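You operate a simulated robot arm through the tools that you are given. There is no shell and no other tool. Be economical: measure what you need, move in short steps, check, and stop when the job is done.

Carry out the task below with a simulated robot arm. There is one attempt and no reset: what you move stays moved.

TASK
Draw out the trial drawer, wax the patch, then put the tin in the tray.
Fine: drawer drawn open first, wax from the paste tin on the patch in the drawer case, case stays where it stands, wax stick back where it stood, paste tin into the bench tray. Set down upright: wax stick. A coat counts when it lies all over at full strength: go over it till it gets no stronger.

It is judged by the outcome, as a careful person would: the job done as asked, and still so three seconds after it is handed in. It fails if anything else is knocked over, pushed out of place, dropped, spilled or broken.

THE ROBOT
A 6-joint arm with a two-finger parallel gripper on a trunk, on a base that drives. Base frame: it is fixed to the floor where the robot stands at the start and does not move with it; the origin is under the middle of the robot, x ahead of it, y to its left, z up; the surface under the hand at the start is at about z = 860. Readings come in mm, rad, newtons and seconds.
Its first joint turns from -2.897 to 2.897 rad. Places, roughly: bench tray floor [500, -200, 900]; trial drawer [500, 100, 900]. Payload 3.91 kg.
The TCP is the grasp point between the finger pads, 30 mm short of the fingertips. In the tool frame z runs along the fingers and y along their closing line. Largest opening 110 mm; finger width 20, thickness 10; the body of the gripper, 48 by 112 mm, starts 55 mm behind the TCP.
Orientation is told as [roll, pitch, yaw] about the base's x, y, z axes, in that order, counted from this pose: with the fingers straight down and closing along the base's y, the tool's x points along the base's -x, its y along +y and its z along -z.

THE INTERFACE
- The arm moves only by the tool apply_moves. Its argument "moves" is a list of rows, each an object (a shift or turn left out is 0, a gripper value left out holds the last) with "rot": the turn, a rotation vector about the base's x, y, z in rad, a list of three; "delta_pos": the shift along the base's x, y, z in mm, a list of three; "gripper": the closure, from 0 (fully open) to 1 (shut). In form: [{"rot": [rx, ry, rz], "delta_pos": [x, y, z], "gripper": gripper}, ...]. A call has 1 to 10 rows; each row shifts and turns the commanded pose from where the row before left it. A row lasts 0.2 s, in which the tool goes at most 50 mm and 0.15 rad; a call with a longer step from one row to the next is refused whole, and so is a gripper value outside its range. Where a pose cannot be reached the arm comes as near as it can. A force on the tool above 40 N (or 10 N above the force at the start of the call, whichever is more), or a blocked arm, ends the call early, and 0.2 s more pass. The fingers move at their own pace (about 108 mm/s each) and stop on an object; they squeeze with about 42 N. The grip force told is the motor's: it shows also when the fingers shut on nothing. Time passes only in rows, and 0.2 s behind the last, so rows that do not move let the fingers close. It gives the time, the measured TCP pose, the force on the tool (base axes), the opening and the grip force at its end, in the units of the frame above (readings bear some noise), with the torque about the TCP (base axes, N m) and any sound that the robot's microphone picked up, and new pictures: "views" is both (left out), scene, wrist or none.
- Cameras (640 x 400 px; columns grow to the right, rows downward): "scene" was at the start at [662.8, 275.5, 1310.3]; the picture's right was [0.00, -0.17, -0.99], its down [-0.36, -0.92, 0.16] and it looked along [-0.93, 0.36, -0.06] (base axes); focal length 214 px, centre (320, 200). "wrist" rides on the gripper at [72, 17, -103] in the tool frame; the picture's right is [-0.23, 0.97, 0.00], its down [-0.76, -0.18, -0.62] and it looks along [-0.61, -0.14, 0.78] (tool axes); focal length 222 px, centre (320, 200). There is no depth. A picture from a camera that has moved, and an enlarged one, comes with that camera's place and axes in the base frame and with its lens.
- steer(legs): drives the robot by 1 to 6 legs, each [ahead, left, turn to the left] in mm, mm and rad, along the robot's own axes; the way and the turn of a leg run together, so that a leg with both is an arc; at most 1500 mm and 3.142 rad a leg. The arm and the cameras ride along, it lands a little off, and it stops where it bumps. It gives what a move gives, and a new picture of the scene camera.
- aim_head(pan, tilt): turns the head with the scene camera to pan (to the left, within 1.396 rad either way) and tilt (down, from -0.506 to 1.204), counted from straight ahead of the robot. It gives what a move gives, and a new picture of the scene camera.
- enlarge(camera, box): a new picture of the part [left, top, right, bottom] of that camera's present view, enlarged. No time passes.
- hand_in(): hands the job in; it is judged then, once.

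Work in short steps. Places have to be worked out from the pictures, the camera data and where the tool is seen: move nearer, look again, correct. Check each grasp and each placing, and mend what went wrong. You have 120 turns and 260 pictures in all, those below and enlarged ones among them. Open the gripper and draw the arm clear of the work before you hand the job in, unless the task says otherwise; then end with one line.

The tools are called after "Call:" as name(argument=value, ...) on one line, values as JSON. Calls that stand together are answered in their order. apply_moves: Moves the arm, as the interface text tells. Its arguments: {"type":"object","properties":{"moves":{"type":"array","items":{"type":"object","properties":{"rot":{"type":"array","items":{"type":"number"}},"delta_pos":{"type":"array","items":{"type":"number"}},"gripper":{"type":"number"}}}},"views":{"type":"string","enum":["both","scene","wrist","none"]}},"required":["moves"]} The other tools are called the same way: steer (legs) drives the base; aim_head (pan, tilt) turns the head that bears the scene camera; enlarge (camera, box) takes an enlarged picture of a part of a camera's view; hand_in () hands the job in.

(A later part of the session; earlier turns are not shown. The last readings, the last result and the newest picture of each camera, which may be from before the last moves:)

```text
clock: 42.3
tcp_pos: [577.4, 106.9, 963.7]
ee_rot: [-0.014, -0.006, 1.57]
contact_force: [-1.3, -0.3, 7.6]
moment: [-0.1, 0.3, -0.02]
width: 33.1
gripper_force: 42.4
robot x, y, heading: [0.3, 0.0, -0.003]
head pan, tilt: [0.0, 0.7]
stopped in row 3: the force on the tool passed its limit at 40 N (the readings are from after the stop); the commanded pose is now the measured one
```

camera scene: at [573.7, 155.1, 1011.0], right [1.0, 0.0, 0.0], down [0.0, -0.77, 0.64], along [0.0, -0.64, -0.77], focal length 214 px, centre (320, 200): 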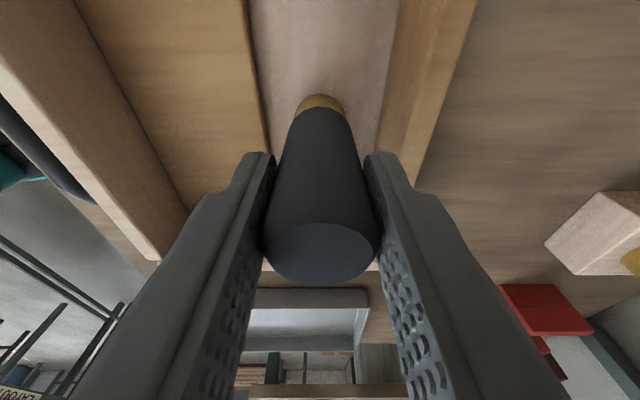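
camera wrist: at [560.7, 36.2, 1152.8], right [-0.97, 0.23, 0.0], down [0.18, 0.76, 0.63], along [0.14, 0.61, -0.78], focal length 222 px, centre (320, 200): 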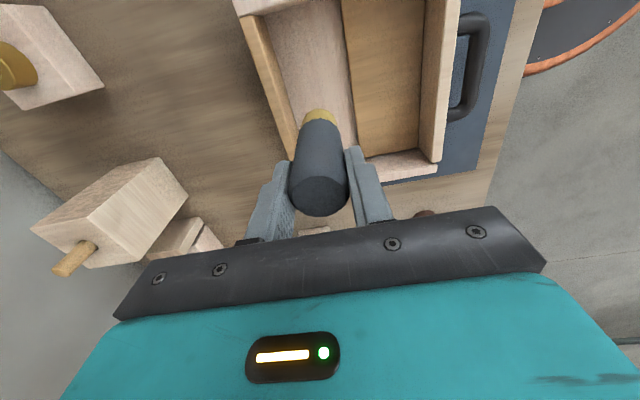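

In contact at TCP z≈964 with about 7 N. I make a first short stroke and look for a change in colour.

Call:
apply_moves(moves=[{"delta_pos": [0, -8, 0]}, {"delta_pos": [0, -8, 0]}, {"delta_pos": [0, -8, 0]}, {"delta_pos": [0, -8, 0]}, {"delta_pos": [0, -8, 0]}, {"delta_pos": [0, -8, 0]}, {}], views="both")

```text
clock: 43.9
tcp_pos: [577.1, 60.3, 963.7]
ee_rot: [-0.014, -0.005, 1.572]
contact_force: [0.3, 9.3, 32.4]
moment: [0.68, 0.16, -0.05]
width: 33.0
gripper_force: 42.0
robot x, y, heading: [1.5, -2.2, 0.0]
head pan, tilt: [0.0, 0.7]
camera scene: at [575.2, 107.2, 1007.3], right [1.0, 0.0, 0.01], down [-0.01, -0.77, 0.64], along [0.01, -0.64, -0.77], focal length 214 px, centre (320, 200)
camera wrist: at [558.8, -12.6, 1066.9], right [-0.97, 0.23, -0.01], down [0.17, 0.76, 0.63], along [0.15, 0.61, -0.78], focal length 222 px, centre (320, 200)
```

scene: 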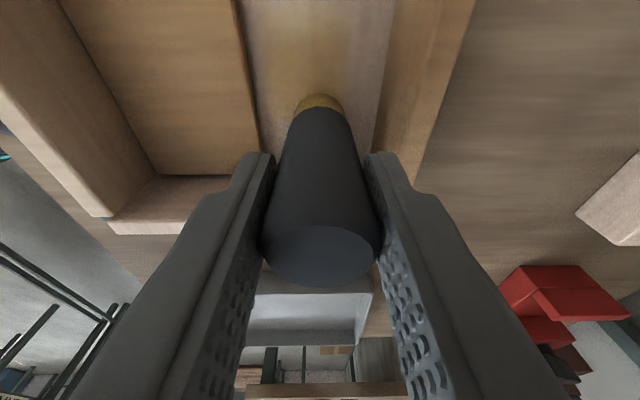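
wrist: 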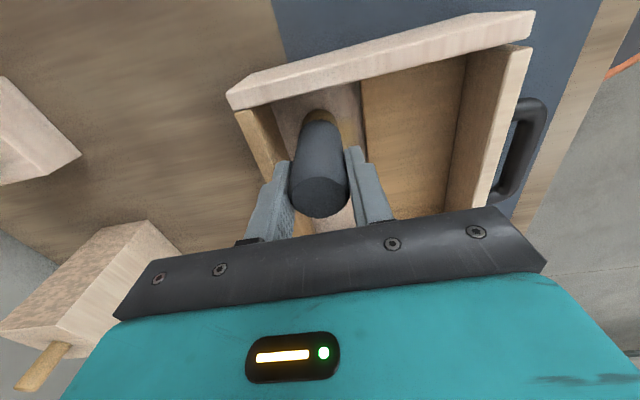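

Force has grown to 32 N; I ease up slightly and zoom to see whether the stroke shows.

Call:
apply_moves(moves=[{"delta_pos": [0, 0, 0.8]}, {}], views="none")

Call:
enlarge(camera="scene", box=[220, 0, 420, 125])

```text
clock: 44.5
tcp_pos: [576.4, 59.7, 962.8]
ee_rot: [-0.013, -0.007, 1.572]
contact_force: [-0.8, 8.1, 20.3]
moment: [0.59, 0.27, -0.08]
width: 32.7
gripper_force: 42.4
robot x, y, heading: [-0.1, -0.5, 0.0]
head pan, tilt: [0.0, 0.7]
```

```text
3.20 times, centred on (320, 62) of scene
camera zoom: at [575.4, 106.5, 1007.3], right [1.0, 0.0, 0.01], down [-0.01, -0.77, 0.64], along [0.01, -0.64, -0.77], focal length 686 px, centre (320, 640)
```

zoom: 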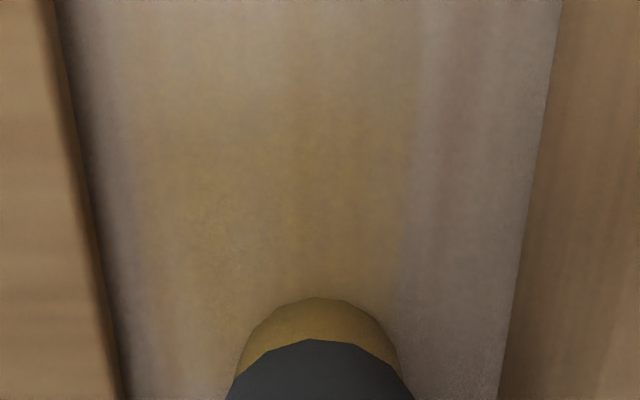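

The stroke shows as a yellowish band. I continue with a raster over the exposed floor, easing the pressure a bit.

Call:
apply_moves(moves=[{"delta_pos": [0, -10, 0.4]}, {"delta_pos": [0, -8, 0]}, {"delta_pos": [0, -6, 0]}, {"delta_pos": [-9, 0, 0]}, {"delta_pos": [-9, 0, 0]}, {"delta_pos": [0, 12, 0]}, {"delta_pos": [0, 12, 0]}, {"delta_pos": [0, 12, 0]}, {"delta_pos": [0, 12, 0]}, {"delta_pos": [0, 12, 0]}], views="none")

Call:
apply_moves(moves=[{"delta_pos": [0, 12, 0]}, {"delta_pos": [0, 12, 0]}, {"delta_pos": [0, 12, 0]}, {"delta_pos": [0, 12, 0]}, {"delta_pos": [0, 12, 0]}, {"delta_pos": [0, 12, 0]}, {"delta_pos": [0, 10, 0]}, {}], views="both")

```text
clock: 46.7
tcp_pos: [559.2, 95.9, 962.9]
ee_rot: [-0.013, -0.004, 1.571]
contact_force: [-0.7, -0.7, -1.6]
moment: [0.0, 0.04, -0.02]
width: 32.8
gripper_force: 42.0
robot x, y, heading: [-1.0, 0.1, 0.002]
head pan, tilt: [0.0, 0.7]
```

```text
clock: 48.5
tcp_pos: [559.4, 177.7, 965.3]
ee_rot: [-0.011, -0.005, 1.571]
contact_force: [0.1, -2.7, -0.7]
moment: [-0.15, -0.03, -0.01]
width: 32.9
gripper_force: 41.9
robot x, y, heading: [-0.4, 0.1, 0.002]
head pan, tilt: [0.0, 0.7]
camera scene: at [558.4, 225.1, 1008.3], right [1.0, 0.0, 0.01], down [-0.01, -0.77, 0.64], along [0.01, -0.64, -0.77], focal length 214 px, centre (320, 200)
camera wrist: at [542.0, 105.3, 1067.9], right [-0.97, 0.23, -0.01], down [0.17, 0.76, 0.63], along [0.15, 0.61, -0.78], focal length 222 px, centre (320, 200)
```

scene: 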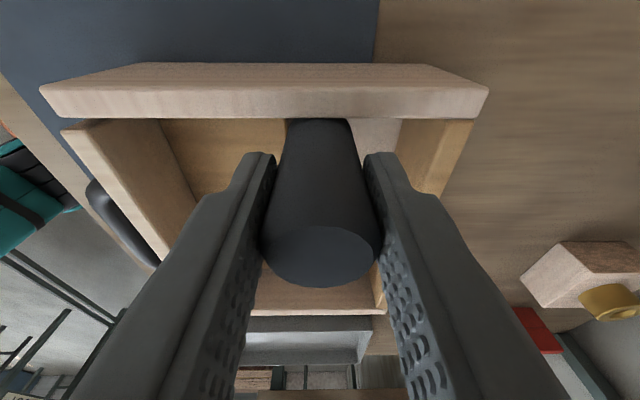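
wrist: 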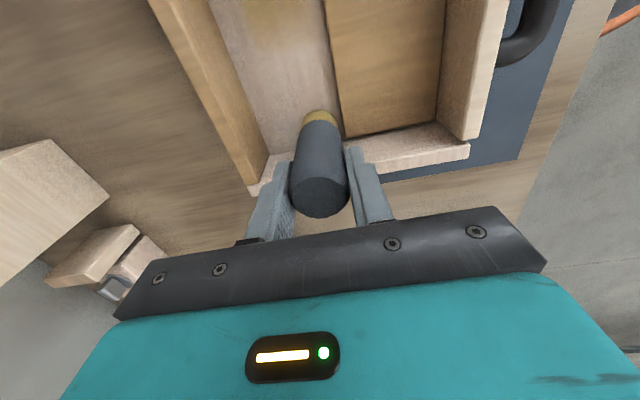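

Contact was lost along the way. I lift clear and view the case floor from above to see what has been coated.

Call:
apply_moves(moves=[{"delta_pos": [0, -5, 10]}, {"delta_pos": [0, 0, 40]}, {"delta_pos": [0, 0, 40]}, {"delta_pos": [5, -45, 0]}, {"delta_pos": [5, -45, 0]}, {"delta_pos": [5, -45, 0]}, {"delta_pos": [0, -42, 0]}], views="none")

Call:
aim_head(pan=0, tilt=0)

Call:
enlarge(camera="scene", box=[180, 40, 460, 360])

```text
clock: 50.1
tcp_pos: [572.9, -3.9, 1055.0]
ee_rot: [-0.012, -0.005, 1.572]
contact_force: [0.4, -0.6, -1.6]
moment: [-0.02, 0.05, -0.04]
width: 33.0
gripper_force: 41.7
robot x, y, heading: [-3.8, 0.7, -0.001]
head pan, tilt: [0.0, 0.7]
```

```text
clock: 51.2
tcp_pos: [572.7, -3.3, 1053.9]
ee_rot: [-0.013, -0.004, 1.57]
contact_force: [0.5, 0.5, -1.1]
moment: [0.02, -0.01, 0.02]
width: 33.0
gripper_force: 41.4
robot x, y, heading: [-0.8, 0.7, 0.002]
head pan, tilt: [0.0, 0.0]
camera scene: at [571.8, 108.1, 1093.8], right [1.0, 0.0, 0.01], down [0.0, -1.0, 0.0], along [0.01, 0.0, -1.0], focal length 214 px, centre (320, 200)
```

scene: 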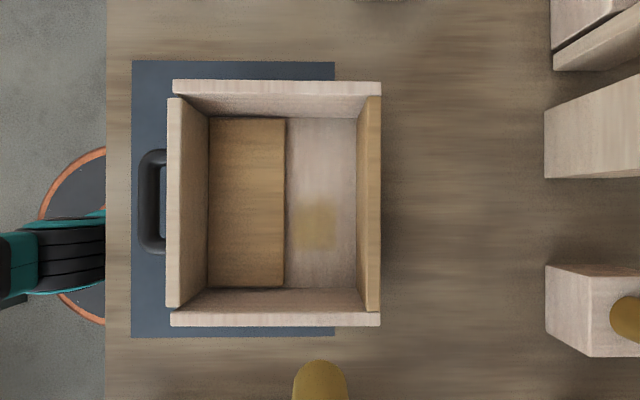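

```text
1.25 times, centred on (320, 200) of scene
camera zoom: at [571.8, 108.1, 1093.8], right [1.0, 0.0, 0.01], down [0.0, -1.0, 0.0], along [0.01, 0.0, -1.0], focal length 268 px, centre (320, 200)
```

zoom: 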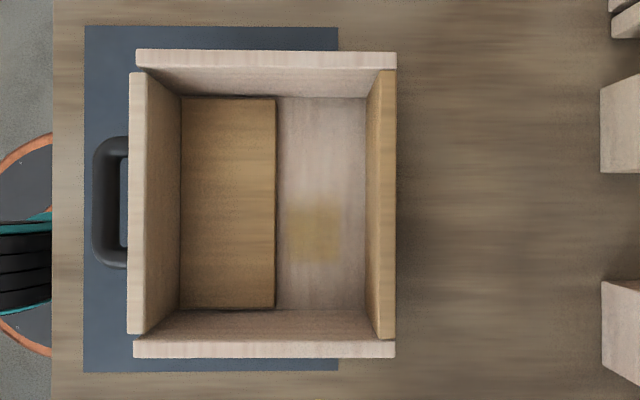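

A rectangular patch shows: roughly x 549–590, y 57–102. I zoom closer to judge its evenness.

Call:
enlarge(camera="scene", box=[270, 170, 370, 270])

```text
4.00 times, centred on (320, 220) of scene
camera zoom: at [571.8, 108.1, 1093.8], right [1.0, 0.0, 0.01], down [0.0, -1.0, 0.0], along [0.01, 0.0, -1.0], focal length 858 px, centre (320, 120)
```

zoom: 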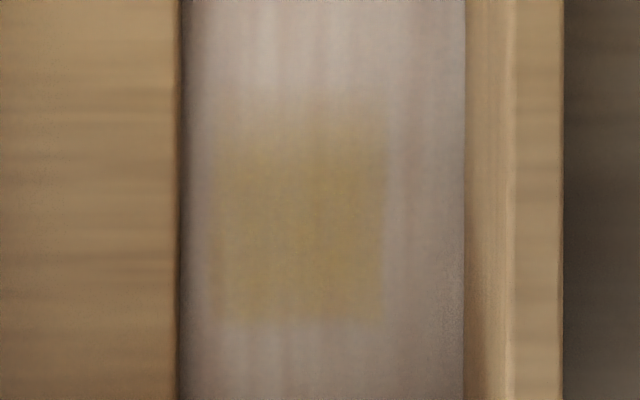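

The coat is visible but faint at one end, and its right edge may just be the stroke's edge. I reload at the tin and will go over the whole exposed floor more firmly.

Call:
apply_moves(moves=[{"delta_pos": [-7, 42.2, 0]}, {"delta_pos": [-7, 42.2, 0]}, {"delta_pos": [-7, 42.2, 0]}, {"delta_pos": [-7, 42.2, 0]}, {"delta_pos": [-7, 42.2, 0]}, {"delta_pos": [-7, 42.2, 0]}, {"delta_pos": [-7, 42.2, 0]}, {"delta_pos": [-7, 42.2, 0]}, {"delta_pos": [-7, 42.2, 0]}, {"delta_pos": [-7, 42.2, 0]}], views="none")

Call:
apply_moves(moves=[{"delta_pos": [-7, 42.2, 0]}, {"delta_pos": [-6.5, 42.2, 0]}, {"delta_pos": [0, 0, -40]}, {"delta_pos": [0, 0, -30]}, {"delta_pos": [0, 0, -5]}, {}], views="wrist")

```text
clock: 53.4
tcp_pos: [505.8, 416.9, 1053.7]
ee_rot: [-0.012, -0.006, 1.569]
contact_force: [-0.3, -0.3, 0.5]
moment: [0.01, 0.01, -0.01]
width: 32.9
gripper_force: 42.2
robot x, y, heading: [0.6, -2.1, -0.001]
head pan, tilt: [0.0, 0.0]
```

```text
clock: 54.8
tcp_pos: [491.8, 501.5, 978.8]
ee_rot: [-0.011, -0.005, 1.57]
contact_force: [-0.6, -0.2, -0.8]
moment: [0.01, 0.06, 0.0]
width: 32.9
gripper_force: 42.2
robot x, y, heading: [-1.3, 0.7, 0.0]
head pan, tilt: [0.0, 0.0]
camera wrist: at [473.6, 429.5, 1081.7], right [-0.97, 0.23, -0.01], down [0.17, 0.76, 0.63], along [0.15, 0.61, -0.78], focal length 222 px, centre (320, 200)
```

wrist: 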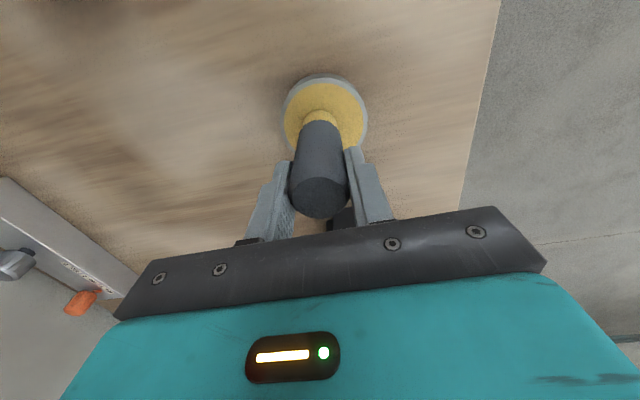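

I straighten the small tilt and lower to the paste.

Call:
apply_moves(moves=[{"rot": [0.012, 0.005, 0]}, {"delta_pos": [0, 0, -1.5]}, {"delta_pos": [0, 0, -1]}, {"delta_pos": [0, 0, -1]}, {"delta_pos": [0, 0, -0.7]}, {}], views="none")

```text
clock: 56.2
tcp_pos: [490.1, 502.1, 975.2]
ee_rot: [-0.007, -0.017, 1.571]
contact_force: [0.2, -0.8, -0.4]
moment: [-0.02, 0.01, 0.0]
width: 33.0
gripper_force: 42.6
robot x, y, heading: [-1.3, -3.6, -0.004]
head pan, tilt: [0.0, 0.0]
```

The rotation mapping is turned by the yaw; I correct with (−0.017, 0.007) and lower on.

Call:
apply_moves(moves=[{"rot": [-0.017, 0.007, 0]}, {"delta_pos": [0, 0, -1]}, {"delta_pos": [0, 0, -0.7]}, {}], views="none")

```text
clock: 57.2
tcp_pos: [490.8, 501.3, 973.0]
ee_rot: [0.001, 0.0, 1.571]
contact_force: [0.4, 0.4, 0.5]
moment: [0.01, -0.02, 0.02]
width: 32.8
gripper_force: 42.2
robot x, y, heading: [3.6, -0.2, -0.004]
head pan, tilt: [0.0, 0.0]
```

Call:
apply_moves(moves=[{"delta_pos": [0, 0, -0.8]}, {"delta_pos": [0, 0, -0.7]}, {}], views="none")

Call:
apply_moves(moves=[{"delta_pos": [0, 0, -0.8]}, {"delta_pos": [0, 0, -0.7]}, {}], views="none")

```text
clock: 58.0
tcp_pos: [490.9, 502.0, 973.7]
ee_rot: [-0.001, -0.001, 1.57]
contact_force: [-2.6, 0.0, 21.0]
moment: [-0.22, 0.24, -0.01]
width: 32.9
gripper_force: 41.7
robot x, y, heading: [-1.7, 1.0, -0.004]
head pan, tilt: [0.0, 0.0]
```

```text
clock: 58.6
tcp_pos: [489.8, 501.3, 973.6]
ee_rot: [-0.003, -0.003, 1.57]
contact_force: [-0.9, -0.9, 8.0]
moment: [-0.27, 0.18, -0.05]
width: 32.8
gripper_force: 41.7
robot x, y, heading: [-1.9, 0.7, -0.003]
head pan, tilt: [0.0, 0.0]
stopped in row 3: the force on the tool passed its limit at 40 N (the readings are from after the stop); the commanded pose is now the measured one
```

Paste contact made. Lift and carry back over the patch.

Call:
apply_moves(moves=[{"delta_pos": [0, 0, 38]}, {"delta_pos": [0, 0, 38]}, {"delta_pos": [10, -44, 0]}, {"delta_pos": [10, -44, 0]}, {"delta_pos": [10, -44, 0]}, {"delta_pos": [10, -44, 0]}, {"delta_pos": [10, -44, 0]}, {"delta_pos": [10, -44, 0]}, {"delta_pos": [10, -44, 0]}, {"delta_pos": [10, -44, 0]}], views="none")

Call:
apply_moves(moves=[{"delta_pos": [8, 0, 0]}, {"delta_pos": [0, 0, -40]}, {"delta_pos": [0, 0, -36]}, {"delta_pos": [0, 0, -6]}, {}], views="none")

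```text
clock: 60.8
tcp_pos: [568.8, 149.7, 1049.4]
ee_rot: [-0.002, -0.003, 1.571]
contact_force: [0.3, 0.2, -0.9]
moment: [0.01, 0.01, 0.03]
width: 32.6
gripper_force: 42.0
robot x, y, heading: [2.1, 3.8, -0.001]
head pan, tilt: [0.0, 0.0]
```

```text
clock: 62.0
tcp_pos: [578.0, 149.4, 966.8]
ee_rot: [-0.002, -0.004, 1.571]
contact_force: [0.6, 0.3, -1.1]
moment: [0.0, -0.01, 0.01]
width: 33.2
gripper_force: 42.3
robot x, y, heading: [-1.4, -1.3, -0.002]
head pan, tilt: [0.0, 0.0]
```

Call:
apply_moves(moves=[{"delta_pos": [0, 0, -2]}, {"delta_pos": [0, 0, -1]}, {"delta_pos": [0, 0, -0.8]}, {}], views="none")

Call:
apply_moves(moves=[{"delta_pos": [0, 0, -0.5]}, {"delta_pos": [0, 0, -0.4]}, {}], views="none")

```text
clock: 63.0
tcp_pos: [578.0, 150.4, 963.9]
ee_rot: [-0.002, -0.003, 1.57]
contact_force: [-0.1, 0.1, 0.5]
moment: [0.02, 0.01, -0.01]
width: 32.9
gripper_force: 41.6
robot x, y, heading: [0.2, 0.7, -0.003]
head pan, tilt: [0.0, 0.0]
```

```text
clock: 63.8
tcp_pos: [578.9, 149.5, 963.5]
ee_rot: [-0.004, -0.002, 1.571]
contact_force: [-0.8, -5.5, 23.1]
moment: [-0.7, 0.18, 0.01]
width: 32.8
gripper_force: 41.9
robot x, y, heading: [-1.2, -0.2, -0.001]
head pan, tilt: [0.0, 0.0]
```

Contact at 23 N. I stroke along −y across the floor at x≈578.

Call:
apply_moves(moves=[{"delta_pos": [0, -12, 0.3]}, {"delta_pos": [0, -12, 0]}, {"delta_pos": [0, -12, 0]}, {"delta_pos": [0, -12, 0]}, {"delta_pos": [0, -12, 0]}, {"delta_pos": [0, -12, 0]}, {"delta_pos": [0, -12, 0]}, {"delta_pos": [0, -12, 0]}, {"delta_pos": [0, -10, 0]}, {}], views="none")

Call:
apply_moves(moves=[{"delta_pos": [-7, 0, 0]}, {"delta_pos": [-7, 0, 0]}, {"delta_pos": [0, 10, -0.3]}, {"delta_pos": [0, 12, 0]}, {"delta_pos": [0, 12, 0]}, {}], views="none")

```text
clock: 66.0
tcp_pos: [577.4, 44.9, 962.6]
ee_rot: [-0.004, -0.004, 1.572]
contact_force: [1.6, 9.8, 34.6]
moment: [0.45, 0.0, -0.01]
width: 32.7
gripper_force: 42.1
robot x, y, heading: [5.6, -2.0, 0.0]
head pan, tilt: [0.0, 0.0]
```

```text
clock: 67.4
tcp_pos: [565.4, 79.6, 961.2]
ee_rot: [0.002, -0.004, 1.572]
contact_force: [0.3, -1.0, 1.5]
moment: [-0.08, 0.05, -0.03]
width: 32.8
gripper_force: 42.3
robot x, y, heading: [-0.0, 3.6, 0.003]
head pan, tilt: [0.0, 0.0]
```

Moving back (+y) unloads the tip; I press 0.6 mm more and continue.

Call:
apply_moves(moves=[{"delta_pos": [0, 6, -0.6]}, {"delta_pos": [0, 12, 0]}, {"delta_pos": [0, 12, 0]}, {"delta_pos": [0, 12, 0]}, {"delta_pos": [0, 12, 0]}, {"delta_pos": [0, 12, 0]}, {}], views="wrist")

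```text
clock: 69.0
tcp_pos: [561.9, 144.2, 962.1]
ee_rot: [-0.003, -0.001, 1.57]
contact_force: [-0.3, -0.3, -0.9]
moment: [-0.01, 0.0, 0.0]
width: 32.7
gripper_force: 41.7
robot x, y, heading: [1.0, 0.5, -0.003]
head pan, tilt: [0.0, 0.0]
camera wrist: at [546.9, 71.8, 1065.7], right [-0.97, 0.23, 0.0], down [0.18, 0.76, 0.63], along [0.14, 0.61, -0.78], focal length 222 px, centre (320, 200)
```

wrist: 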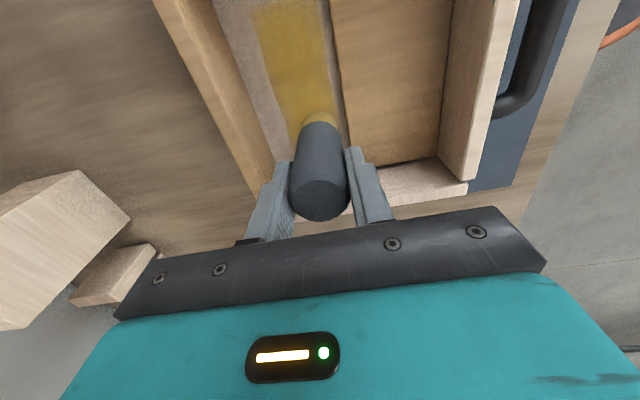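

The band is now strong yellow. I lift and look from above.

Call:
apply_moves(moves=[{"delta_pos": [0, 0, 40]}, {"delta_pos": [0, 0, 45]}, {"delta_pos": [5, -45, 0]}, {"delta_pos": [5, -45, 0]}, {"delta_pos": [0, -45, 0]}, {"delta_pos": [0, -15, 0]}, {}], views="none")

Call:
enlarge(camera="scene", box=[240, 120, 400, 280])

```text
clock: 70.6
tcp_pos: [575.8, -3.7, 1044.7]
ee_rot: [-0.001, -0.004, 1.571]
contact_force: [0.6, -0.4, -0.7]
moment: [-0.01, 0.0, 0.01]
width: 32.9
gripper_force: 41.6
robot x, y, heading: [1.9, 1.3, -0.001]
head pan, tilt: [0.0, 0.0]
```

```text
2.50 times, centred on (320, 200) of scene
camera zoom: at [573.8, 107.1, 1084.1], right [1.0, 0.0, 0.0], down [0.0, -1.0, 0.0], along [0.0, 0.0, -1.0], focal length 536 px, centre (320, 200)
```

zoom: 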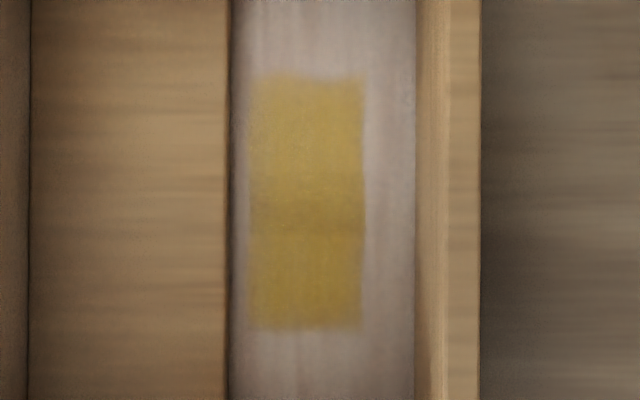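

The patch is about x 545–591, y 57–156, still a bit uneven. I make another full pass: first at x≈582, starting at y≈158 and stroking −y.

Call:
apply_moves(moves=[{"delta_pos": [2, 45, 0]}, {"delta_pos": [2, 45, 0]}, {"delta_pos": [2, 45, 0]}, {"delta_pos": [0, 26, 0]}, {"delta_pos": [0, 0, -40]}, {"delta_pos": [0, 0, -36]}, {"delta_pos": [0, 0, -3]}, {}], views="none")

Call:
apply_moves(moves=[{"delta_pos": [0, 0, -1]}, {"delta_pos": [0, 0, -0.8]}, {"delta_pos": [0, 0, -0.4]}, {}], views="none")

```text
clock: 72.4
tcp_pos: [579.0, 155.5, 966.3]
ee_rot: [-0.002, -0.004, 1.572]
contact_force: [0.4, 1.0, -1.2]
moment: [-0.04, -0.01, -0.01]
width: 32.9
gripper_force: 41.6
robot x, y, heading: [-0.1, -3.2, 0.0]
head pan, tilt: [0.0, 0.0]
```

```text
clock: 73.4
tcp_pos: [579.4, 155.4, 963.9]
ee_rot: [-0.002, -0.001, 1.572]
contact_force: [1.1, 0.4, -0.3]
moment: [0.02, -0.01, 0.0]
width: 33.2
gripper_force: 41.5
robot x, y, heading: [-0.8, 2.2, 0.002]
head pan, tilt: [0.0, 0.0]
```

Call:
apply_moves(moves=[{"delta_pos": [2, 0, -0.5]}, {"delta_pos": [0, 0, -0.4]}, {}], views="none")

Call:
apply_moves(moves=[{"delta_pos": [0, 0, -0.4]}, {"delta_pos": [0, 0, -0.3]}, {}], views="none")

```text
clock: 74.2
tcp_pos: [581.5, 154.2, 964.0]
ee_rot: [-0.003, -0.004, 1.569]
contact_force: [-0.5, 0.0, 0.0]
moment: [0.0, -0.03, -0.03]
width: 32.9
gripper_force: 41.6
robot x, y, heading: [-1.5, -0.8, 0.005]
head pan, tilt: [0.0, 0.0]
```

```text
clock: 75.0
tcp_pos: [582.3, 155.5, 963.1]
ee_rot: [0.0, -0.004, 1.571]
contact_force: [0.1, -0.6, -0.8]
moment: [-0.02, 0.04, -0.02]
width: 32.6
gripper_force: 42.2
robot x, y, heading: [0.8, 2.0, 0.0]
head pan, tilt: [0.0, 0.0]
```

Call:
apply_moves(moves=[{"delta_pos": [0, 0, -0.5]}, {"delta_pos": [0, 0, -0.4]}, {}], views="none")

Call:
apply_moves(moves=[{"delta_pos": [0, 0, -0.5]}, {"delta_pos": [0, 0, -0.3]}, {}], views="none")

```text
clock: 75.8
tcp_pos: [582.9, 154.2, 964.0]
ee_rot: [-0.001, -0.004, 1.57]
contact_force: [-0.5, -0.6, 0.2]
moment: [0.0, -0.02, 0.0]
width: 32.8
gripper_force: 41.8
robot x, y, heading: [-0.5, 0.0, 0.004]
head pan, tilt: [0.0, 0.0]
```

```text
clock: 76.6
tcp_pos: [582.9, 154.7, 960.6]
ee_rot: [-0.001, -0.004, 1.571]
contact_force: [-0.3, 0.4, 1.6]
moment: [0.01, 0.04, 0.0]
width: 32.9
gripper_force: 42.2
robot x, y, heading: [0.7, -0.4, -0.003]
head pan, tilt: [0.0, 0.0]
```

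Call:
apply_moves(moves=[{"delta_pos": [0, 0, -0.5]}, {"delta_pos": [0, 0, -0.3]}, {}], views="none")

```text
clock: 77.4
tcp_pos: [582.4, 154.5, 961.5]
ee_rot: [-0.003, -0.004, 1.57]
contact_force: [2.7, 1.1, 13.8]
moment: [-0.1, -0.18, 0.0]
width: 32.8
gripper_force: 41.9
robot x, y, heading: [0.6, -0.2, -0.001]
head pan, tilt: [0.0, 0.0]
```

Contact at 14 N. Stroke −y, then lift 4 mm, return and stroke again at x≈570.

Call:
apply_moves(moves=[{"delta_pos": [0, -12, 0]}, {"delta_pos": [0, -12, 0]}, {"delta_pos": [0, -12, 0]}, {"delta_pos": [0, -12, 0]}, {"delta_pos": [0, -12, 0]}, {"delta_pos": [0, -12, 0]}, {"delta_pos": [0, -12, 0]}, {"delta_pos": [0, -12, 0]}, {"delta_pos": [0, -10, 0]}, {}], views="none")

Call:
apply_moves(moves=[{"delta_pos": [-6, 0, 4]}, {"delta_pos": [-6, 40, 0]}, {"delta_pos": [0, 40, 0]}, {"delta_pos": [0, 26, 0]}, {"delta_pos": [0, 0, -3]}, {"delta_pos": [0, 0, -1]}, {}], views="none")

```text
clock: 79.6
tcp_pos: [582.8, 48.0, 961.7]
ee_rot: [-0.002, -0.004, 1.57]
contact_force: [0.0, 9.5, 27.7]
moment: [0.41, 0.03, -0.03]
width: 32.9
gripper_force: 42.5
robot x, y, heading: [0.4, -0.6, 0.003]
head pan, tilt: [0.0, 0.0]
```

```text
clock: 81.2
tcp_pos: [569.7, 155.3, 961.1]
ee_rot: [-0.001, -0.004, 1.569]
contact_force: [-0.4, 0.4, 0.6]
moment: [0.04, -0.01, 0.02]
width: 33.1
gripper_force: 42.0
robot x, y, heading: [0.5, -0.3, -0.003]
head pan, tilt: [0.0, 0.0]
```

Call:
apply_moves(moves=[{"delta_pos": [0, 0, -0.5]}, {"delta_pos": [0, 0, -0.4]}, {}], views="wrist")

```text
clock: 82.0
tcp_pos: [569.7, 154.4, 961.2]
ee_rot: [-0.005, -0.006, 1.569]
contact_force: [-2.2, -0.5, 28.5]
moment: [-0.26, 0.26, -0.02]
width: 32.9
gripper_force: 41.7
robot x, y, heading: [0.4, 0.2, -0.001]
head pan, tilt: [0.0, 0.0]
camera wrist: at [553.2, 82.7, 1064.7], right [-0.97, 0.23, 0.0], down [0.18, 0.76, 0.63], along [0.15, 0.61, -0.78], focal length 222 px, centre (320, 200)
```

wrist: 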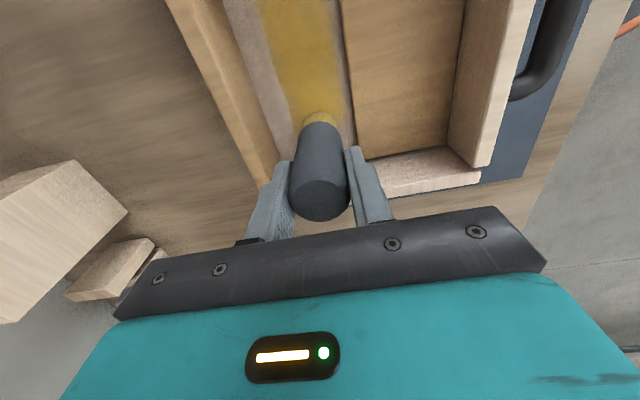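

Contact 28 N, stick sits unchanged in the hand. Stroke −y at x≈570, then return lifted to x≈557.

Call:
apply_moves(moves=[{"delta_pos": [0, -12, 0.4]}, {"delta_pos": [0, -12, 0]}, {"delta_pos": [0, -12, 0]}, {"delta_pos": [0, -12, 0]}, {"delta_pos": [0, -12, 0]}, {"delta_pos": [0, -12, 0]}, {"delta_pos": [0, -12, 0]}, {"delta_pos": [0, -12, 0]}, {"delta_pos": [0, -10, 0]}, {}], views="none")

Call:
apply_moves(moves=[{"delta_pos": [-6, 0, 4]}, {"delta_pos": [-6, 40, 0]}, {"delta_pos": [0, 40, 0]}, {"delta_pos": [0, 26, 0]}, {"delta_pos": [0, 0, -3]}, {"delta_pos": [0, 0, -1]}, {}], views="none")

```text
clock: 84.2
tcp_pos: [570.1, 48.6, 959.8]
ee_rot: [-0.005, -0.004, 1.571]
contact_force: [0.1, 7.7, 31.0]
moment: [0.33, 0.03, -0.02]
width: 32.9
gripper_force: 42.1
robot x, y, heading: [3.3, 2.0, 0.006]
head pan, tilt: [0.0, 0.0]
```

```text
clock: 85.8
tcp_pos: [557.0, 154.6, 959.3]
ee_rot: [-0.004, -0.002, 1.571]
contact_force: [-0.2, 0.1, 11.3]
moment: [-0.07, 0.04, 0.01]
width: 32.8
gripper_force: 42.0
robot x, y, heading: [0.7, 0.5, 0.005]
head pan, tilt: [0.0, 0.0]
```

Contact 11 N at x≈557; stroke −y, then lift clear for a look from above.

Call:
apply_moves(moves=[{"delta_pos": [0, -12, 0]}, {"delta_pos": [0, -12, 0]}, {"delta_pos": [0, -12, 0]}, {"delta_pos": [0, -12, 0]}, {"delta_pos": [0, -12, 0]}, {"delta_pos": [0, -12, 0]}, {"delta_pos": [0, -12, 0]}, {"delta_pos": [0, -12, 0]}, {"delta_pos": [0, -10, 0]}, {}], views="none")

Call:
apply_moves(moves=[{"delta_pos": [0, 0, 40]}, {"delta_pos": [0, 0, 45]}, {"delta_pos": [18, -40, 0]}, {"delta_pos": [0, -12, 0]}, {}], views="none")

Call:
enlarge(camera="scene", box=[240, 120, 400, 280])

```text
clock: 88.0
tcp_pos: [558.9, 48.3, 961.2]
ee_rot: [-0.001, -0.005, 1.571]
contact_force: [0.3, 0.4, -0.7]
moment: [0.02, -0.02, 0.04]
width: 32.7
gripper_force: 42.1
robot x, y, heading: [-1.3, 4.4, -0.001]
head pan, tilt: [0.0, 0.0]
```

```text
clock: 89.2
tcp_pos: [577.6, -3.5, 1045.8]
ee_rot: [-0.003, -0.004, 1.572]
contact_force: [0.1, 0.0, -0.4]
moment: [0.01, -0.01, -0.01]
width: 32.8
gripper_force: 42.8
robot x, y, heading: [5.2, -2.5, 0.005]
head pan, tilt: [0.0, 0.0]
```

```text
2.50 times, centred on (320, 200) of scene
camera zoom: at [576.8, 107.6, 1084.3], right [1.0, 0.0, 0.0], down [0.0, -1.0, 0.0], along [0.0, 0.0, -1.0], focal length 536 px, centre (320, 200)
```

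zoom: 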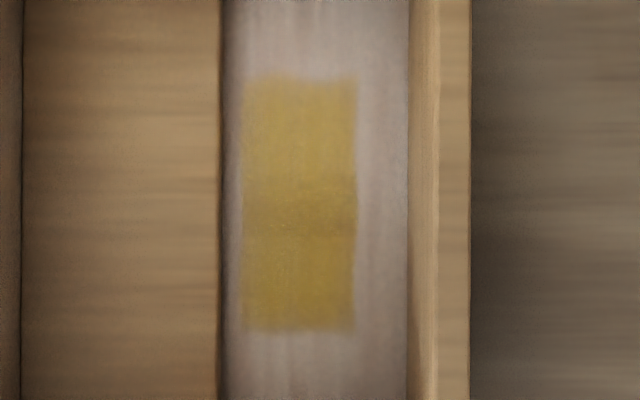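

The patch bounds hold (x 545–591, y 57–156) and it is stronger. I reload and go over again, to see if it still gains, minding the left (x≈545) edge.

Call:
apply_moves(moves=[{"delta_pos": [-7, 42, 0]}, {"delta_pos": [-7, 42, 0]}, {"delta_pos": [-7, 42, 0]}, {"delta_pos": [-7, 42, 0]}, {"delta_pos": [-7, 42, 0]}, {"delta_pos": [-7, 42, 0]}, {"delta_pos": [-7, 42, 0]}, {"delta_pos": [-7, 42, 0]}, {"delta_pos": [-7, 42, 0]}, {"delta_pos": [-7, 42, 0]}], views="none")

Call:
apply_moves(moves=[{"delta_pos": [-7, 42, 0]}, {"delta_pos": [-9, 44, 0]}, {"delta_pos": [0, 0, -40]}, {"delta_pos": [0, 0, -25]}, {"delta_pos": [0, 0, -5]}, {}], views="wrist")

```text
clock: 91.4
tcp_pos: [504.9, 416.3, 1047.2]
ee_rot: [-0.002, -0.004, 1.569]
contact_force: [-0.1, 1.0, 0.2]
moment: [0.07, 0.02, 0.0]
width: 32.7
gripper_force: 41.5
robot x, y, heading: [3.8, -0.7, -0.004]
head pan, tilt: [0.0, 0.0]
```

```text
clock: 92.8
tcp_pos: [490.7, 503.2, 975.4]
ee_rot: [-0.003, -0.004, 1.57]
contact_force: [0.1, 0.5, -0.8]
moment: [-0.05, 0.0, 0.02]
width: 33.0
gripper_force: 42.3
robot x, y, heading: [-0.6, 0.4, -0.004]
head pan, tilt: [0.0, 0.0]
camera wrist: at [473.8, 431.2, 1079.4], right [-0.97, 0.23, 0.0], down [0.18, 0.76, 0.63], along [0.14, 0.61, -0.78], focal length 222 px, centre (320, 200)
```

wrist: 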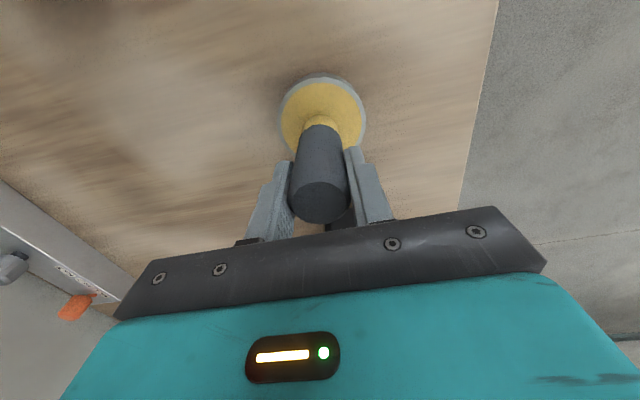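

Call:
apply_moves(moves=[{"delta_pos": [0, 0, -1.2]}, {"delta_pos": [0, 0, -0.8]}, {"delta_pos": [0, 0, -0.6]}, {}], views="none")

Call:
apply_moves(moves=[{"delta_pos": [0, 0, -0.8]}, {"delta_pos": [0, 0, -0.7]}, {}], views="none")

```text
clock: 93.8
tcp_pos: [490.5, 502.9, 972.5]
ee_rot: [-0.003, -0.004, 1.571]
contact_force: [-0.1, 0.4, -0.6]
moment: [0.0, -0.01, 0.0]
width: 32.8
gripper_force: 41.8
robot x, y, heading: [-2.2, 0.1, -0.001]
head pan, tilt: [0.0, 0.0]
```

```text
clock: 94.6
tcp_pos: [492.0, 502.8, 972.5]
ee_rot: [0.0, -0.003, 1.572]
contact_force: [-0.3, 0.0, -0.8]
moment: [0.01, -0.01, 0.0]
width: 32.5
gripper_force: 42.2
robot x, y, heading: [0.1, 0.6, -0.004]
head pan, tilt: [0.0, 0.0]
```

Call:
apply_moves(moves=[{"delta_pos": [0, 0, -0.8]}, {"delta_pos": [0, 0, -0.7]}, {}], views="none")

Call:
apply_moves(moves=[{"delta_pos": [0, 0, -0.8]}, {"delta_pos": [0, 0, -0.5]}, {}], views="none")

```text
clock: 95.4
tcp_pos: [490.3, 503.1, 969.9]
ee_rot: [-0.003, -0.004, 1.571]
contact_force: [0.2, 1.2, 5.4]
moment: [-0.03, -0.03, -0.01]
width: 33.1
gripper_force: 41.9
robot x, y, heading: [-2.2, 1.4, 0.004]
head pan, tilt: [0.0, 0.0]
```

```text
clock: 96.2
tcp_pos: [490.3, 501.4, 969.7]
ee_rot: [-0.003, -0.005, 1.572]
contact_force: [1.9, 3.4, 21.7]
moment: [0.01, -0.06, 0.05]
width: 32.5
gripper_force: 41.9
robot x, y, heading: [4.2, -0.9, -0.002]
head pan, tilt: [0.0, 0.0]
```

Loaded. Lift and return to the patch, starting at (580,155).

Call:
apply_moves(moves=[{"delta_pos": [0, 0, 38]}, {"delta_pos": [0, 0, 38]}, {"delta_pos": [10, -44, 0]}, {"delta_pos": [10, -44, 0]}, {"delta_pos": [10, -44, 0]}, {"delta_pos": [10, -44, 0]}, {"delta_pos": [10, -44, 0]}, {"delta_pos": [10, -44, 0]}, {"delta_pos": [10, -44, 0]}, {"delta_pos": [10, -40, 0]}], views="none")

Call:
apply_moves(moves=[{"delta_pos": [10, 0, -40]}, {"delta_pos": [0, 0, -40]}, {"delta_pos": [0, 0, -5]}, {"delta_pos": [0, 0, -1]}, {"delta_pos": [0, 0, -0.8]}, {}], views="none")

```text
clock: 98.4
tcp_pos: [570.0, 151.8, 1044.0]
ee_rot: [-0.001, -0.003, 1.571]
contact_force: [0.3, 1.3, -1.0]
moment: [0.03, -0.03, -0.03]
width: 32.6
gripper_force: 42.0
robot x, y, heading: [-0.5, 1.5, 0.003]
head pan, tilt: [0.0, 0.0]
```

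```text
clock: 99.8
tcp_pos: [580.9, 154.2, 959.3]
ee_rot: [-0.006, -0.004, 1.57]
contact_force: [5.3, -2.7, 36.6]
moment: [-0.63, -0.34, 0.02]
width: 32.9
gripper_force: 42.5
robot x, y, heading: [-0.9, -0.5, -0.0]
head pan, tilt: [0.0, 0.0]
```

Contact 37 N; I ease up 0.8 mm and stroke −y.

Call:
apply_moves(moves=[{"delta_pos": [0, 0, 0.9]}, {"delta_pos": [0, -13, 0]}, {"delta_pos": [0, -13, 0]}, {"delta_pos": [0, -13, 0]}, {"delta_pos": [0, -13, 0]}, {"delta_pos": [0, -13, 0]}, {"delta_pos": [0, -13, 0]}, {"delta_pos": [0, -13, 0]}, {"delta_pos": [0, -13, 0]}, {}], views="none")

Call:
apply_moves(moves=[{"delta_pos": [-6, 0, 4]}, {"delta_pos": [-6, 40, 0]}, {"delta_pos": [0, 40, 0]}, {"delta_pos": [0, 26, 0]}, {"delta_pos": [0, 0, -3]}, {"delta_pos": [0, 0, -1]}, {}], views="none")

```text
clock: 102.0
tcp_pos: [580.0, 49.9, 957.7]
ee_rot: [-0.001, -0.002, 1.569]
contact_force: [-2.7, 0.0, 3.9]
moment: [-0.03, 0.17, -0.04]
width: 32.9
gripper_force: 41.9
robot x, y, heading: [0.9, -0.3, -0.001]
head pan, tilt: [0.0, 0.0]
```

```text
clock: 103.6
tcp_pos: [568.0, 156.5, 957.9]
ee_rot: [-0.005, -0.005, 1.57]
contact_force: [4.3, -0.9, 13.2]
moment: [-0.19, -0.38, 0.04]
width: 32.8
gripper_force: 42.1
robot x, y, heading: [-0.6, -0.4, -0.001]
head pan, tilt: [0.0, 0.0]
```

Call:
apply_moves(moves=[{"delta_pos": [0, -13, -0.3]}, {"delta_pos": [0, -13, 0]}, {"delta_pos": [0, -13, 0]}, {"delta_pos": [0, -13, -0.2]}, {"delta_pos": [0, -13, 0]}, {"delta_pos": [0, -13, 0]}, {"delta_pos": [0, -13, 0]}, {"delta_pos": [0, -13, 0]}, {}], views="none")

Call:
apply_moves(moves=[{"delta_pos": [-6, 0, 4]}, {"delta_pos": [-7, 40, 0]}, {"delta_pos": [0, 40, 0]}, {"delta_pos": [0, 26, 0]}, {"delta_pos": [0, 0, -3]}, {"delta_pos": [0, 0, -1]}, {}], views="none")

```text
clock: 105.6
tcp_pos: [568.7, 53.4, 958.9]
ee_rot: [-0.003, -0.003, 1.572]
contact_force: [0.8, 6.7, 23.5]
moment: [0.31, -0.06, 0.04]
width: 32.7
gripper_force: 41.8
robot x, y, heading: [0.9, -2.1, -0.0]
head pan, tilt: [0.0, 0.0]
```

```text
clock: 107.2
tcp_pos: [555.1, 159.2, 958.4]
ee_rot: [-0.002, -0.005, 1.572]
contact_force: [-0.2, 2.3, 15.5]
moment: [0.0, -0.01, -0.01]
width: 32.6
gripper_force: 42.1
robot x, y, heading: [2.6, 0.5, 0.002]
head pan, tilt: [0.0, 0.0]
```

Call:
apply_moves(moves=[{"delta_pos": [1, -13, -0.2]}, {"delta_pos": [0, -13, 0]}, {"delta_pos": [0, -13, 0]}, {"delta_pos": [0, -13, -0.2]}, {"delta_pos": [0, -13, 0]}, {"delta_pos": [0, -13, 0]}, {"delta_pos": [0, -13, 0]}, {"delta_pos": [0, -13, 0]}, {}], views="none")

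Call:
apply_moves(moves=[{"delta_pos": [0, 0, 40]}, {"delta_pos": [0, 0, 45]}, {"delta_pos": [20, -40, 0]}, {"delta_pos": [0, -18, 0]}, {}], views="none")

Call:
enlarge(camera="scene", box=[240, 120, 400, 280])

```text
clock: 109.2
tcp_pos: [556.9, 55.9, 958.1]
ee_rot: [-0.003, -0.004, 1.57]
contact_force: [1.1, 5.3, 22.5]
moment: [0.36, -0.06, 0.0]
width: 32.8
gripper_force: 42.3
robot x, y, heading: [0.3, -0.1, 0.001]
head pan, tilt: [0.0, 0.0]
```

```text
clock: 110.4
tcp_pos: [576.2, -4.5, 1042.5]
ee_rot: [-0.003, -0.003, 1.571]
contact_force: [-0.2, -0.7, -1.5]
moment: [0.02, 0.04, 0.0]
width: 33.1
gripper_force: 41.6
robot x, y, heading: [2.1, 1.0, -0.002]
head pan, tilt: [0.0, 0.0]
```

```text
2.50 times, centred on (320, 200) of scene
camera zoom: at [576.3, 107.3, 1081.6], right [1.0, 0.0, 0.0], down [0.0, -1.0, 0.0], along [0.0, 0.0, -1.0], focal length 536 px, centre (320, 200)
```

zoom: 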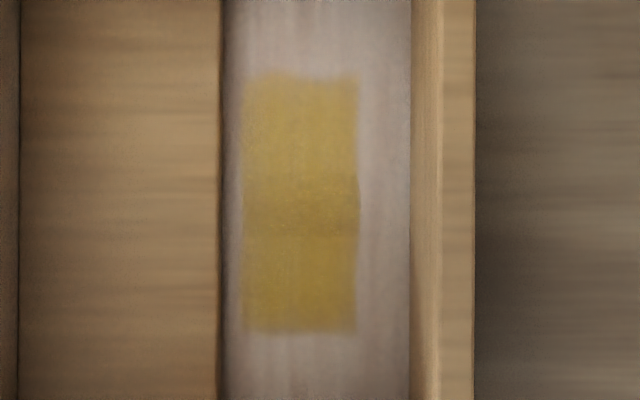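

It looks no stronger than the pass before, so nearly saturated. I zoom further to check evenness at the edges.

Call:
enlarge(camera="scene", box=[280, 145, 360, 200])

Call:
enlarge(camera="scene", box=[280, 200, 360, 255])

```text
7.27 times, centred on (320, 172) of scene
camera zoom: at [576.3, 107.3, 1081.6], right [1.0, 0.0, 0.0], down [0.0, -1.0, 0.0], along [0.0, 0.0, -1.0], focal length 1560 px, centre (320, 400)
```

zoom: 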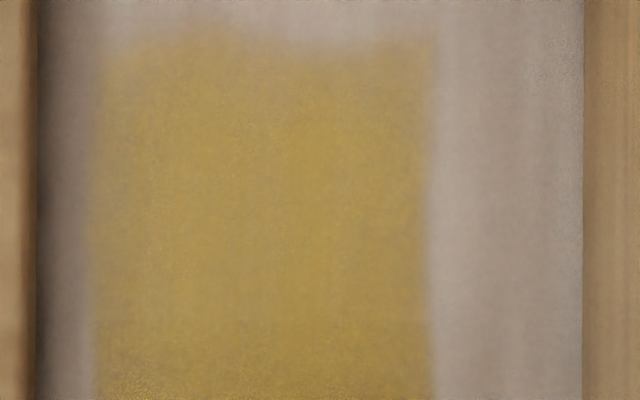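

```text
7.27 times, centred on (320, 228) of scene
camera zoom: at [576.3, 107.3, 1081.6], right [1.0, 0.0, 0.0], down [0.0, -1.0, 0.0], along [0.0, 0.0, -1.0], focal length 1560 px, centre (320, 0)
```

zoom: 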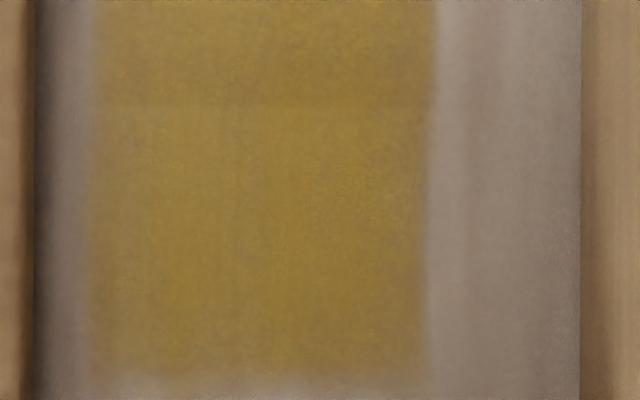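

Nearly full, though the upper end is slightly ragged. I reload once more and go crosswise (along x) over the whole patch.

Call:
apply_moves(moves=[{"delta_pos": [-7, 42, 0]}, {"delta_pos": [-7, 42, 0]}, {"delta_pos": [-7, 42, 0]}, {"delta_pos": [-7, 42, 0]}, {"delta_pos": [-7, 42, 0]}, {"delta_pos": [-7, 42, 0]}, {"delta_pos": [-7, 42, 0]}, {"delta_pos": [-7, 42, 0]}, {"delta_pos": [-7, 42, 0]}, {"delta_pos": [-7, 42, 0]}], views="none")

Call:
apply_moves(moves=[{"delta_pos": [-7, 42, 0]}, {"delta_pos": [-9, 44, 0]}, {"delta_pos": [0, 0, -40]}, {"delta_pos": [0, 0, -28]}, {"delta_pos": [0, 0, -3]}, {"delta_pos": [0, 0, -1]}, {}], views="none")

```text
clock: 112.6
tcp_pos: [505.6, 416.0, 1042.3]
ee_rot: [-0.003, -0.003, 1.57]
contact_force: [0.7, -0.8, -0.4]
moment: [0.04, -0.02, 0.0]
width: 32.8
gripper_force: 41.5
robot x, y, heading: [1.2, 3.2, 0.002]
head pan, tilt: [0.0, 0.0]
```

```text
clock: 114.2
tcp_pos: [489.2, 501.9, 970.2]
ee_rot: [-0.003, -0.004, 1.568]
contact_force: [-0.4, 0.5, -0.7]
moment: [0.03, 0.03, 0.02]
width: 32.8
gripper_force: 42.0
robot x, y, heading: [-0.4, 0.3, 0.001]
head pan, tilt: [0.0, 0.0]
```

Call:
apply_moves(moves=[{"delta_pos": [0, 0, -0.7]}, {"delta_pos": [0, 0, -0.6]}, {}], views="none")

Call:
apply_moves(moves=[{"delta_pos": [0, 0, -0.7]}, {"delta_pos": [0, 0, -0.6]}, {}], views="none")

```text
clock: 115.0
tcp_pos: [490.7, 503.3, 968.7]
ee_rot: [-0.002, -0.004, 1.569]
contact_force: [0.4, 0.2, 0.0]
moment: [-0.03, 0.0, 0.0]
width: 32.8
gripper_force: 42.1
robot x, y, heading: [1.0, 0.5, -0.003]
head pan, tilt: [0.0, 0.0]
```

```text
clock: 115.8
tcp_pos: [490.8, 502.0, 968.2]
ee_rot: [-0.004, -0.003, 1.57]
contact_force: [-0.1, -0.6, 10.7]
moment: [-0.14, -0.02, 0.02]
width: 33.0
gripper_force: 42.0
robot x, y, heading: [1.8, 0.7, 0.0]
head pan, tilt: [0.0, 0.0]
```

Loaded with 11 N contact. Back to the patch, starting at about (590,159).

Call:
apply_moves(moves=[{"delta_pos": [0, 0, 38]}, {"delta_pos": [0, 0, 38]}, {"delta_pos": [11, -43, 0]}, {"delta_pos": [11, -43, 0]}, {"delta_pos": [11, -43, 0]}, {"delta_pos": [11, -43, 0]}, {"delta_pos": [11, -43, 0]}, {"delta_pos": [11, -43, 0]}, {"delta_pos": [11, -43, 0]}, {"delta_pos": [11, -42, 0]}], views="none")

Call:
apply_moves(moves=[{"delta_pos": [10, 0, -40]}, {"delta_pos": [0, 0, -40]}, {"delta_pos": [0, 0, -5]}, {"delta_pos": [0, 0, -1]}, {}], views="none")

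```text
clock: 118.0
tcp_pos: [576.3, 157.4, 1042.4]
ee_rot: [-0.002, -0.003, 1.573]
contact_force: [0.1, 0.1, -1.4]
moment: [-0.01, -0.03, -0.03]
width: 33.0
gripper_force: 42.3
robot x, y, heading: [-5.8, 1.4, -0.005]
head pan, tilt: [0.0, 0.0]
```

```text
clock: 119.2
tcp_pos: [586.8, 158.7, 958.5]
ee_rot: [-0.003, -0.004, 1.571]
contact_force: [1.2, 2.9, 19.3]
moment: [0.01, -0.09, 0.0]
width: 32.8
gripper_force: 42.2
robot x, y, heading: [2.7, 3.2, -0.005]
head pan, tilt: [0.0, 0.0]
```

Contact 19 N. Zigzag along x between 587 and 557, stepping y.

Call:
apply_moves(moves=[{"delta_pos": [-10, 0, 0]}, {"delta_pos": [-10, 0, 0]}, {"delta_pos": [-10, 0, 0]}, {"delta_pos": [0, -12, 0]}, {"delta_pos": [10, 0, 0]}, {"delta_pos": [10, 0, 0]}, {"delta_pos": [10, 0, 0]}, {}], views="none")

Call:
apply_moves(moves=[{"delta_pos": [0, -12, -0.2]}, {"delta_pos": [-10, 0, 0]}, {"delta_pos": [-10, 0, 0]}, {"delta_pos": [-10, 0, 0]}, {"delta_pos": [0, -12, 0]}, {"delta_pos": [10, 0, 0]}, {"delta_pos": [10, 0, 0]}, {"delta_pos": [10, 0, 0]}, {}], views="none")

```text
clock: 121.0
tcp_pos: [588.0, 147.8, 956.8]
ee_rot: [-0.001, -0.005, 1.571]
contact_force: [-5.0, -1.8, 13.5]
moment: [-0.25, 0.42, -0.04]
width: 32.7
gripper_force: 42.5
robot x, y, heading: [2.5, -0.4, 0.001]
head pan, tilt: [0.0, 0.0]
```

```text
clock: 123.0
tcp_pos: [587.2, 123.2, 958.0]
ee_rot: [-0.001, -0.004, 1.571]
contact_force: [-2.0, -0.2, 3.6]
moment: [-0.11, 0.2, -0.02]
width: 32.8
gripper_force: 42.4
robot x, y, heading: [-2.6, 3.8, 0.001]
head pan, tilt: [0.0, 0.0]
```

Pressure has fallen to 4 N; I add 0.6 mm and go on.

Call:
apply_moves(moves=[{"delta_pos": [0, -12, -0.6]}, {"delta_pos": [-10, 0, 0]}, {"delta_pos": [-10, 0, 0]}, {"delta_pos": [-10, 0, 0]}, {"delta_pos": [0, -12, 0]}, {"delta_pos": [10, 0, 0]}, {"delta_pos": [10, 0, 0]}, {"delta_pos": [10, 0, 0]}, {}], views="none")

Call:
apply_moves(moves=[{"delta_pos": [0, -12, -0.3]}, {"delta_pos": [-10, 0, 0]}, {"delta_pos": [-10, 0, 0]}, {"delta_pos": [-10, 0, 0]}, {"delta_pos": [0, -12, 0]}, {"delta_pos": [10, 0, 0]}, {"delta_pos": [10, 0, 0]}, {"delta_pos": [10, 0, 0]}, {}], views="none")

```text
clock: 125.0
tcp_pos: [587.2, 99.6, 958.2]
ee_rot: [-0.002, -0.004, 1.57]
contact_force: [-10.1, -3.7, 22.4]
moment: [-0.54, 0.92, -0.08]
width: 32.7
gripper_force: 41.7
robot x, y, heading: [4.3, -3.2, 0.001]
head pan, tilt: [0.0, 0.0]
```

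```text
clock: 127.0
tcp_pos: [586.6, 75.0, 956.6]
ee_rot: [-0.004, -0.004, 1.57]
contact_force: [-6.2, -0.7, 14.6]
moment: [-0.25, 0.5, -0.1]
width: 32.6
gripper_force: 42.0
robot x, y, heading: [2.9, 0.6, -0.001]
head pan, tilt: [0.0, 0.0]
```

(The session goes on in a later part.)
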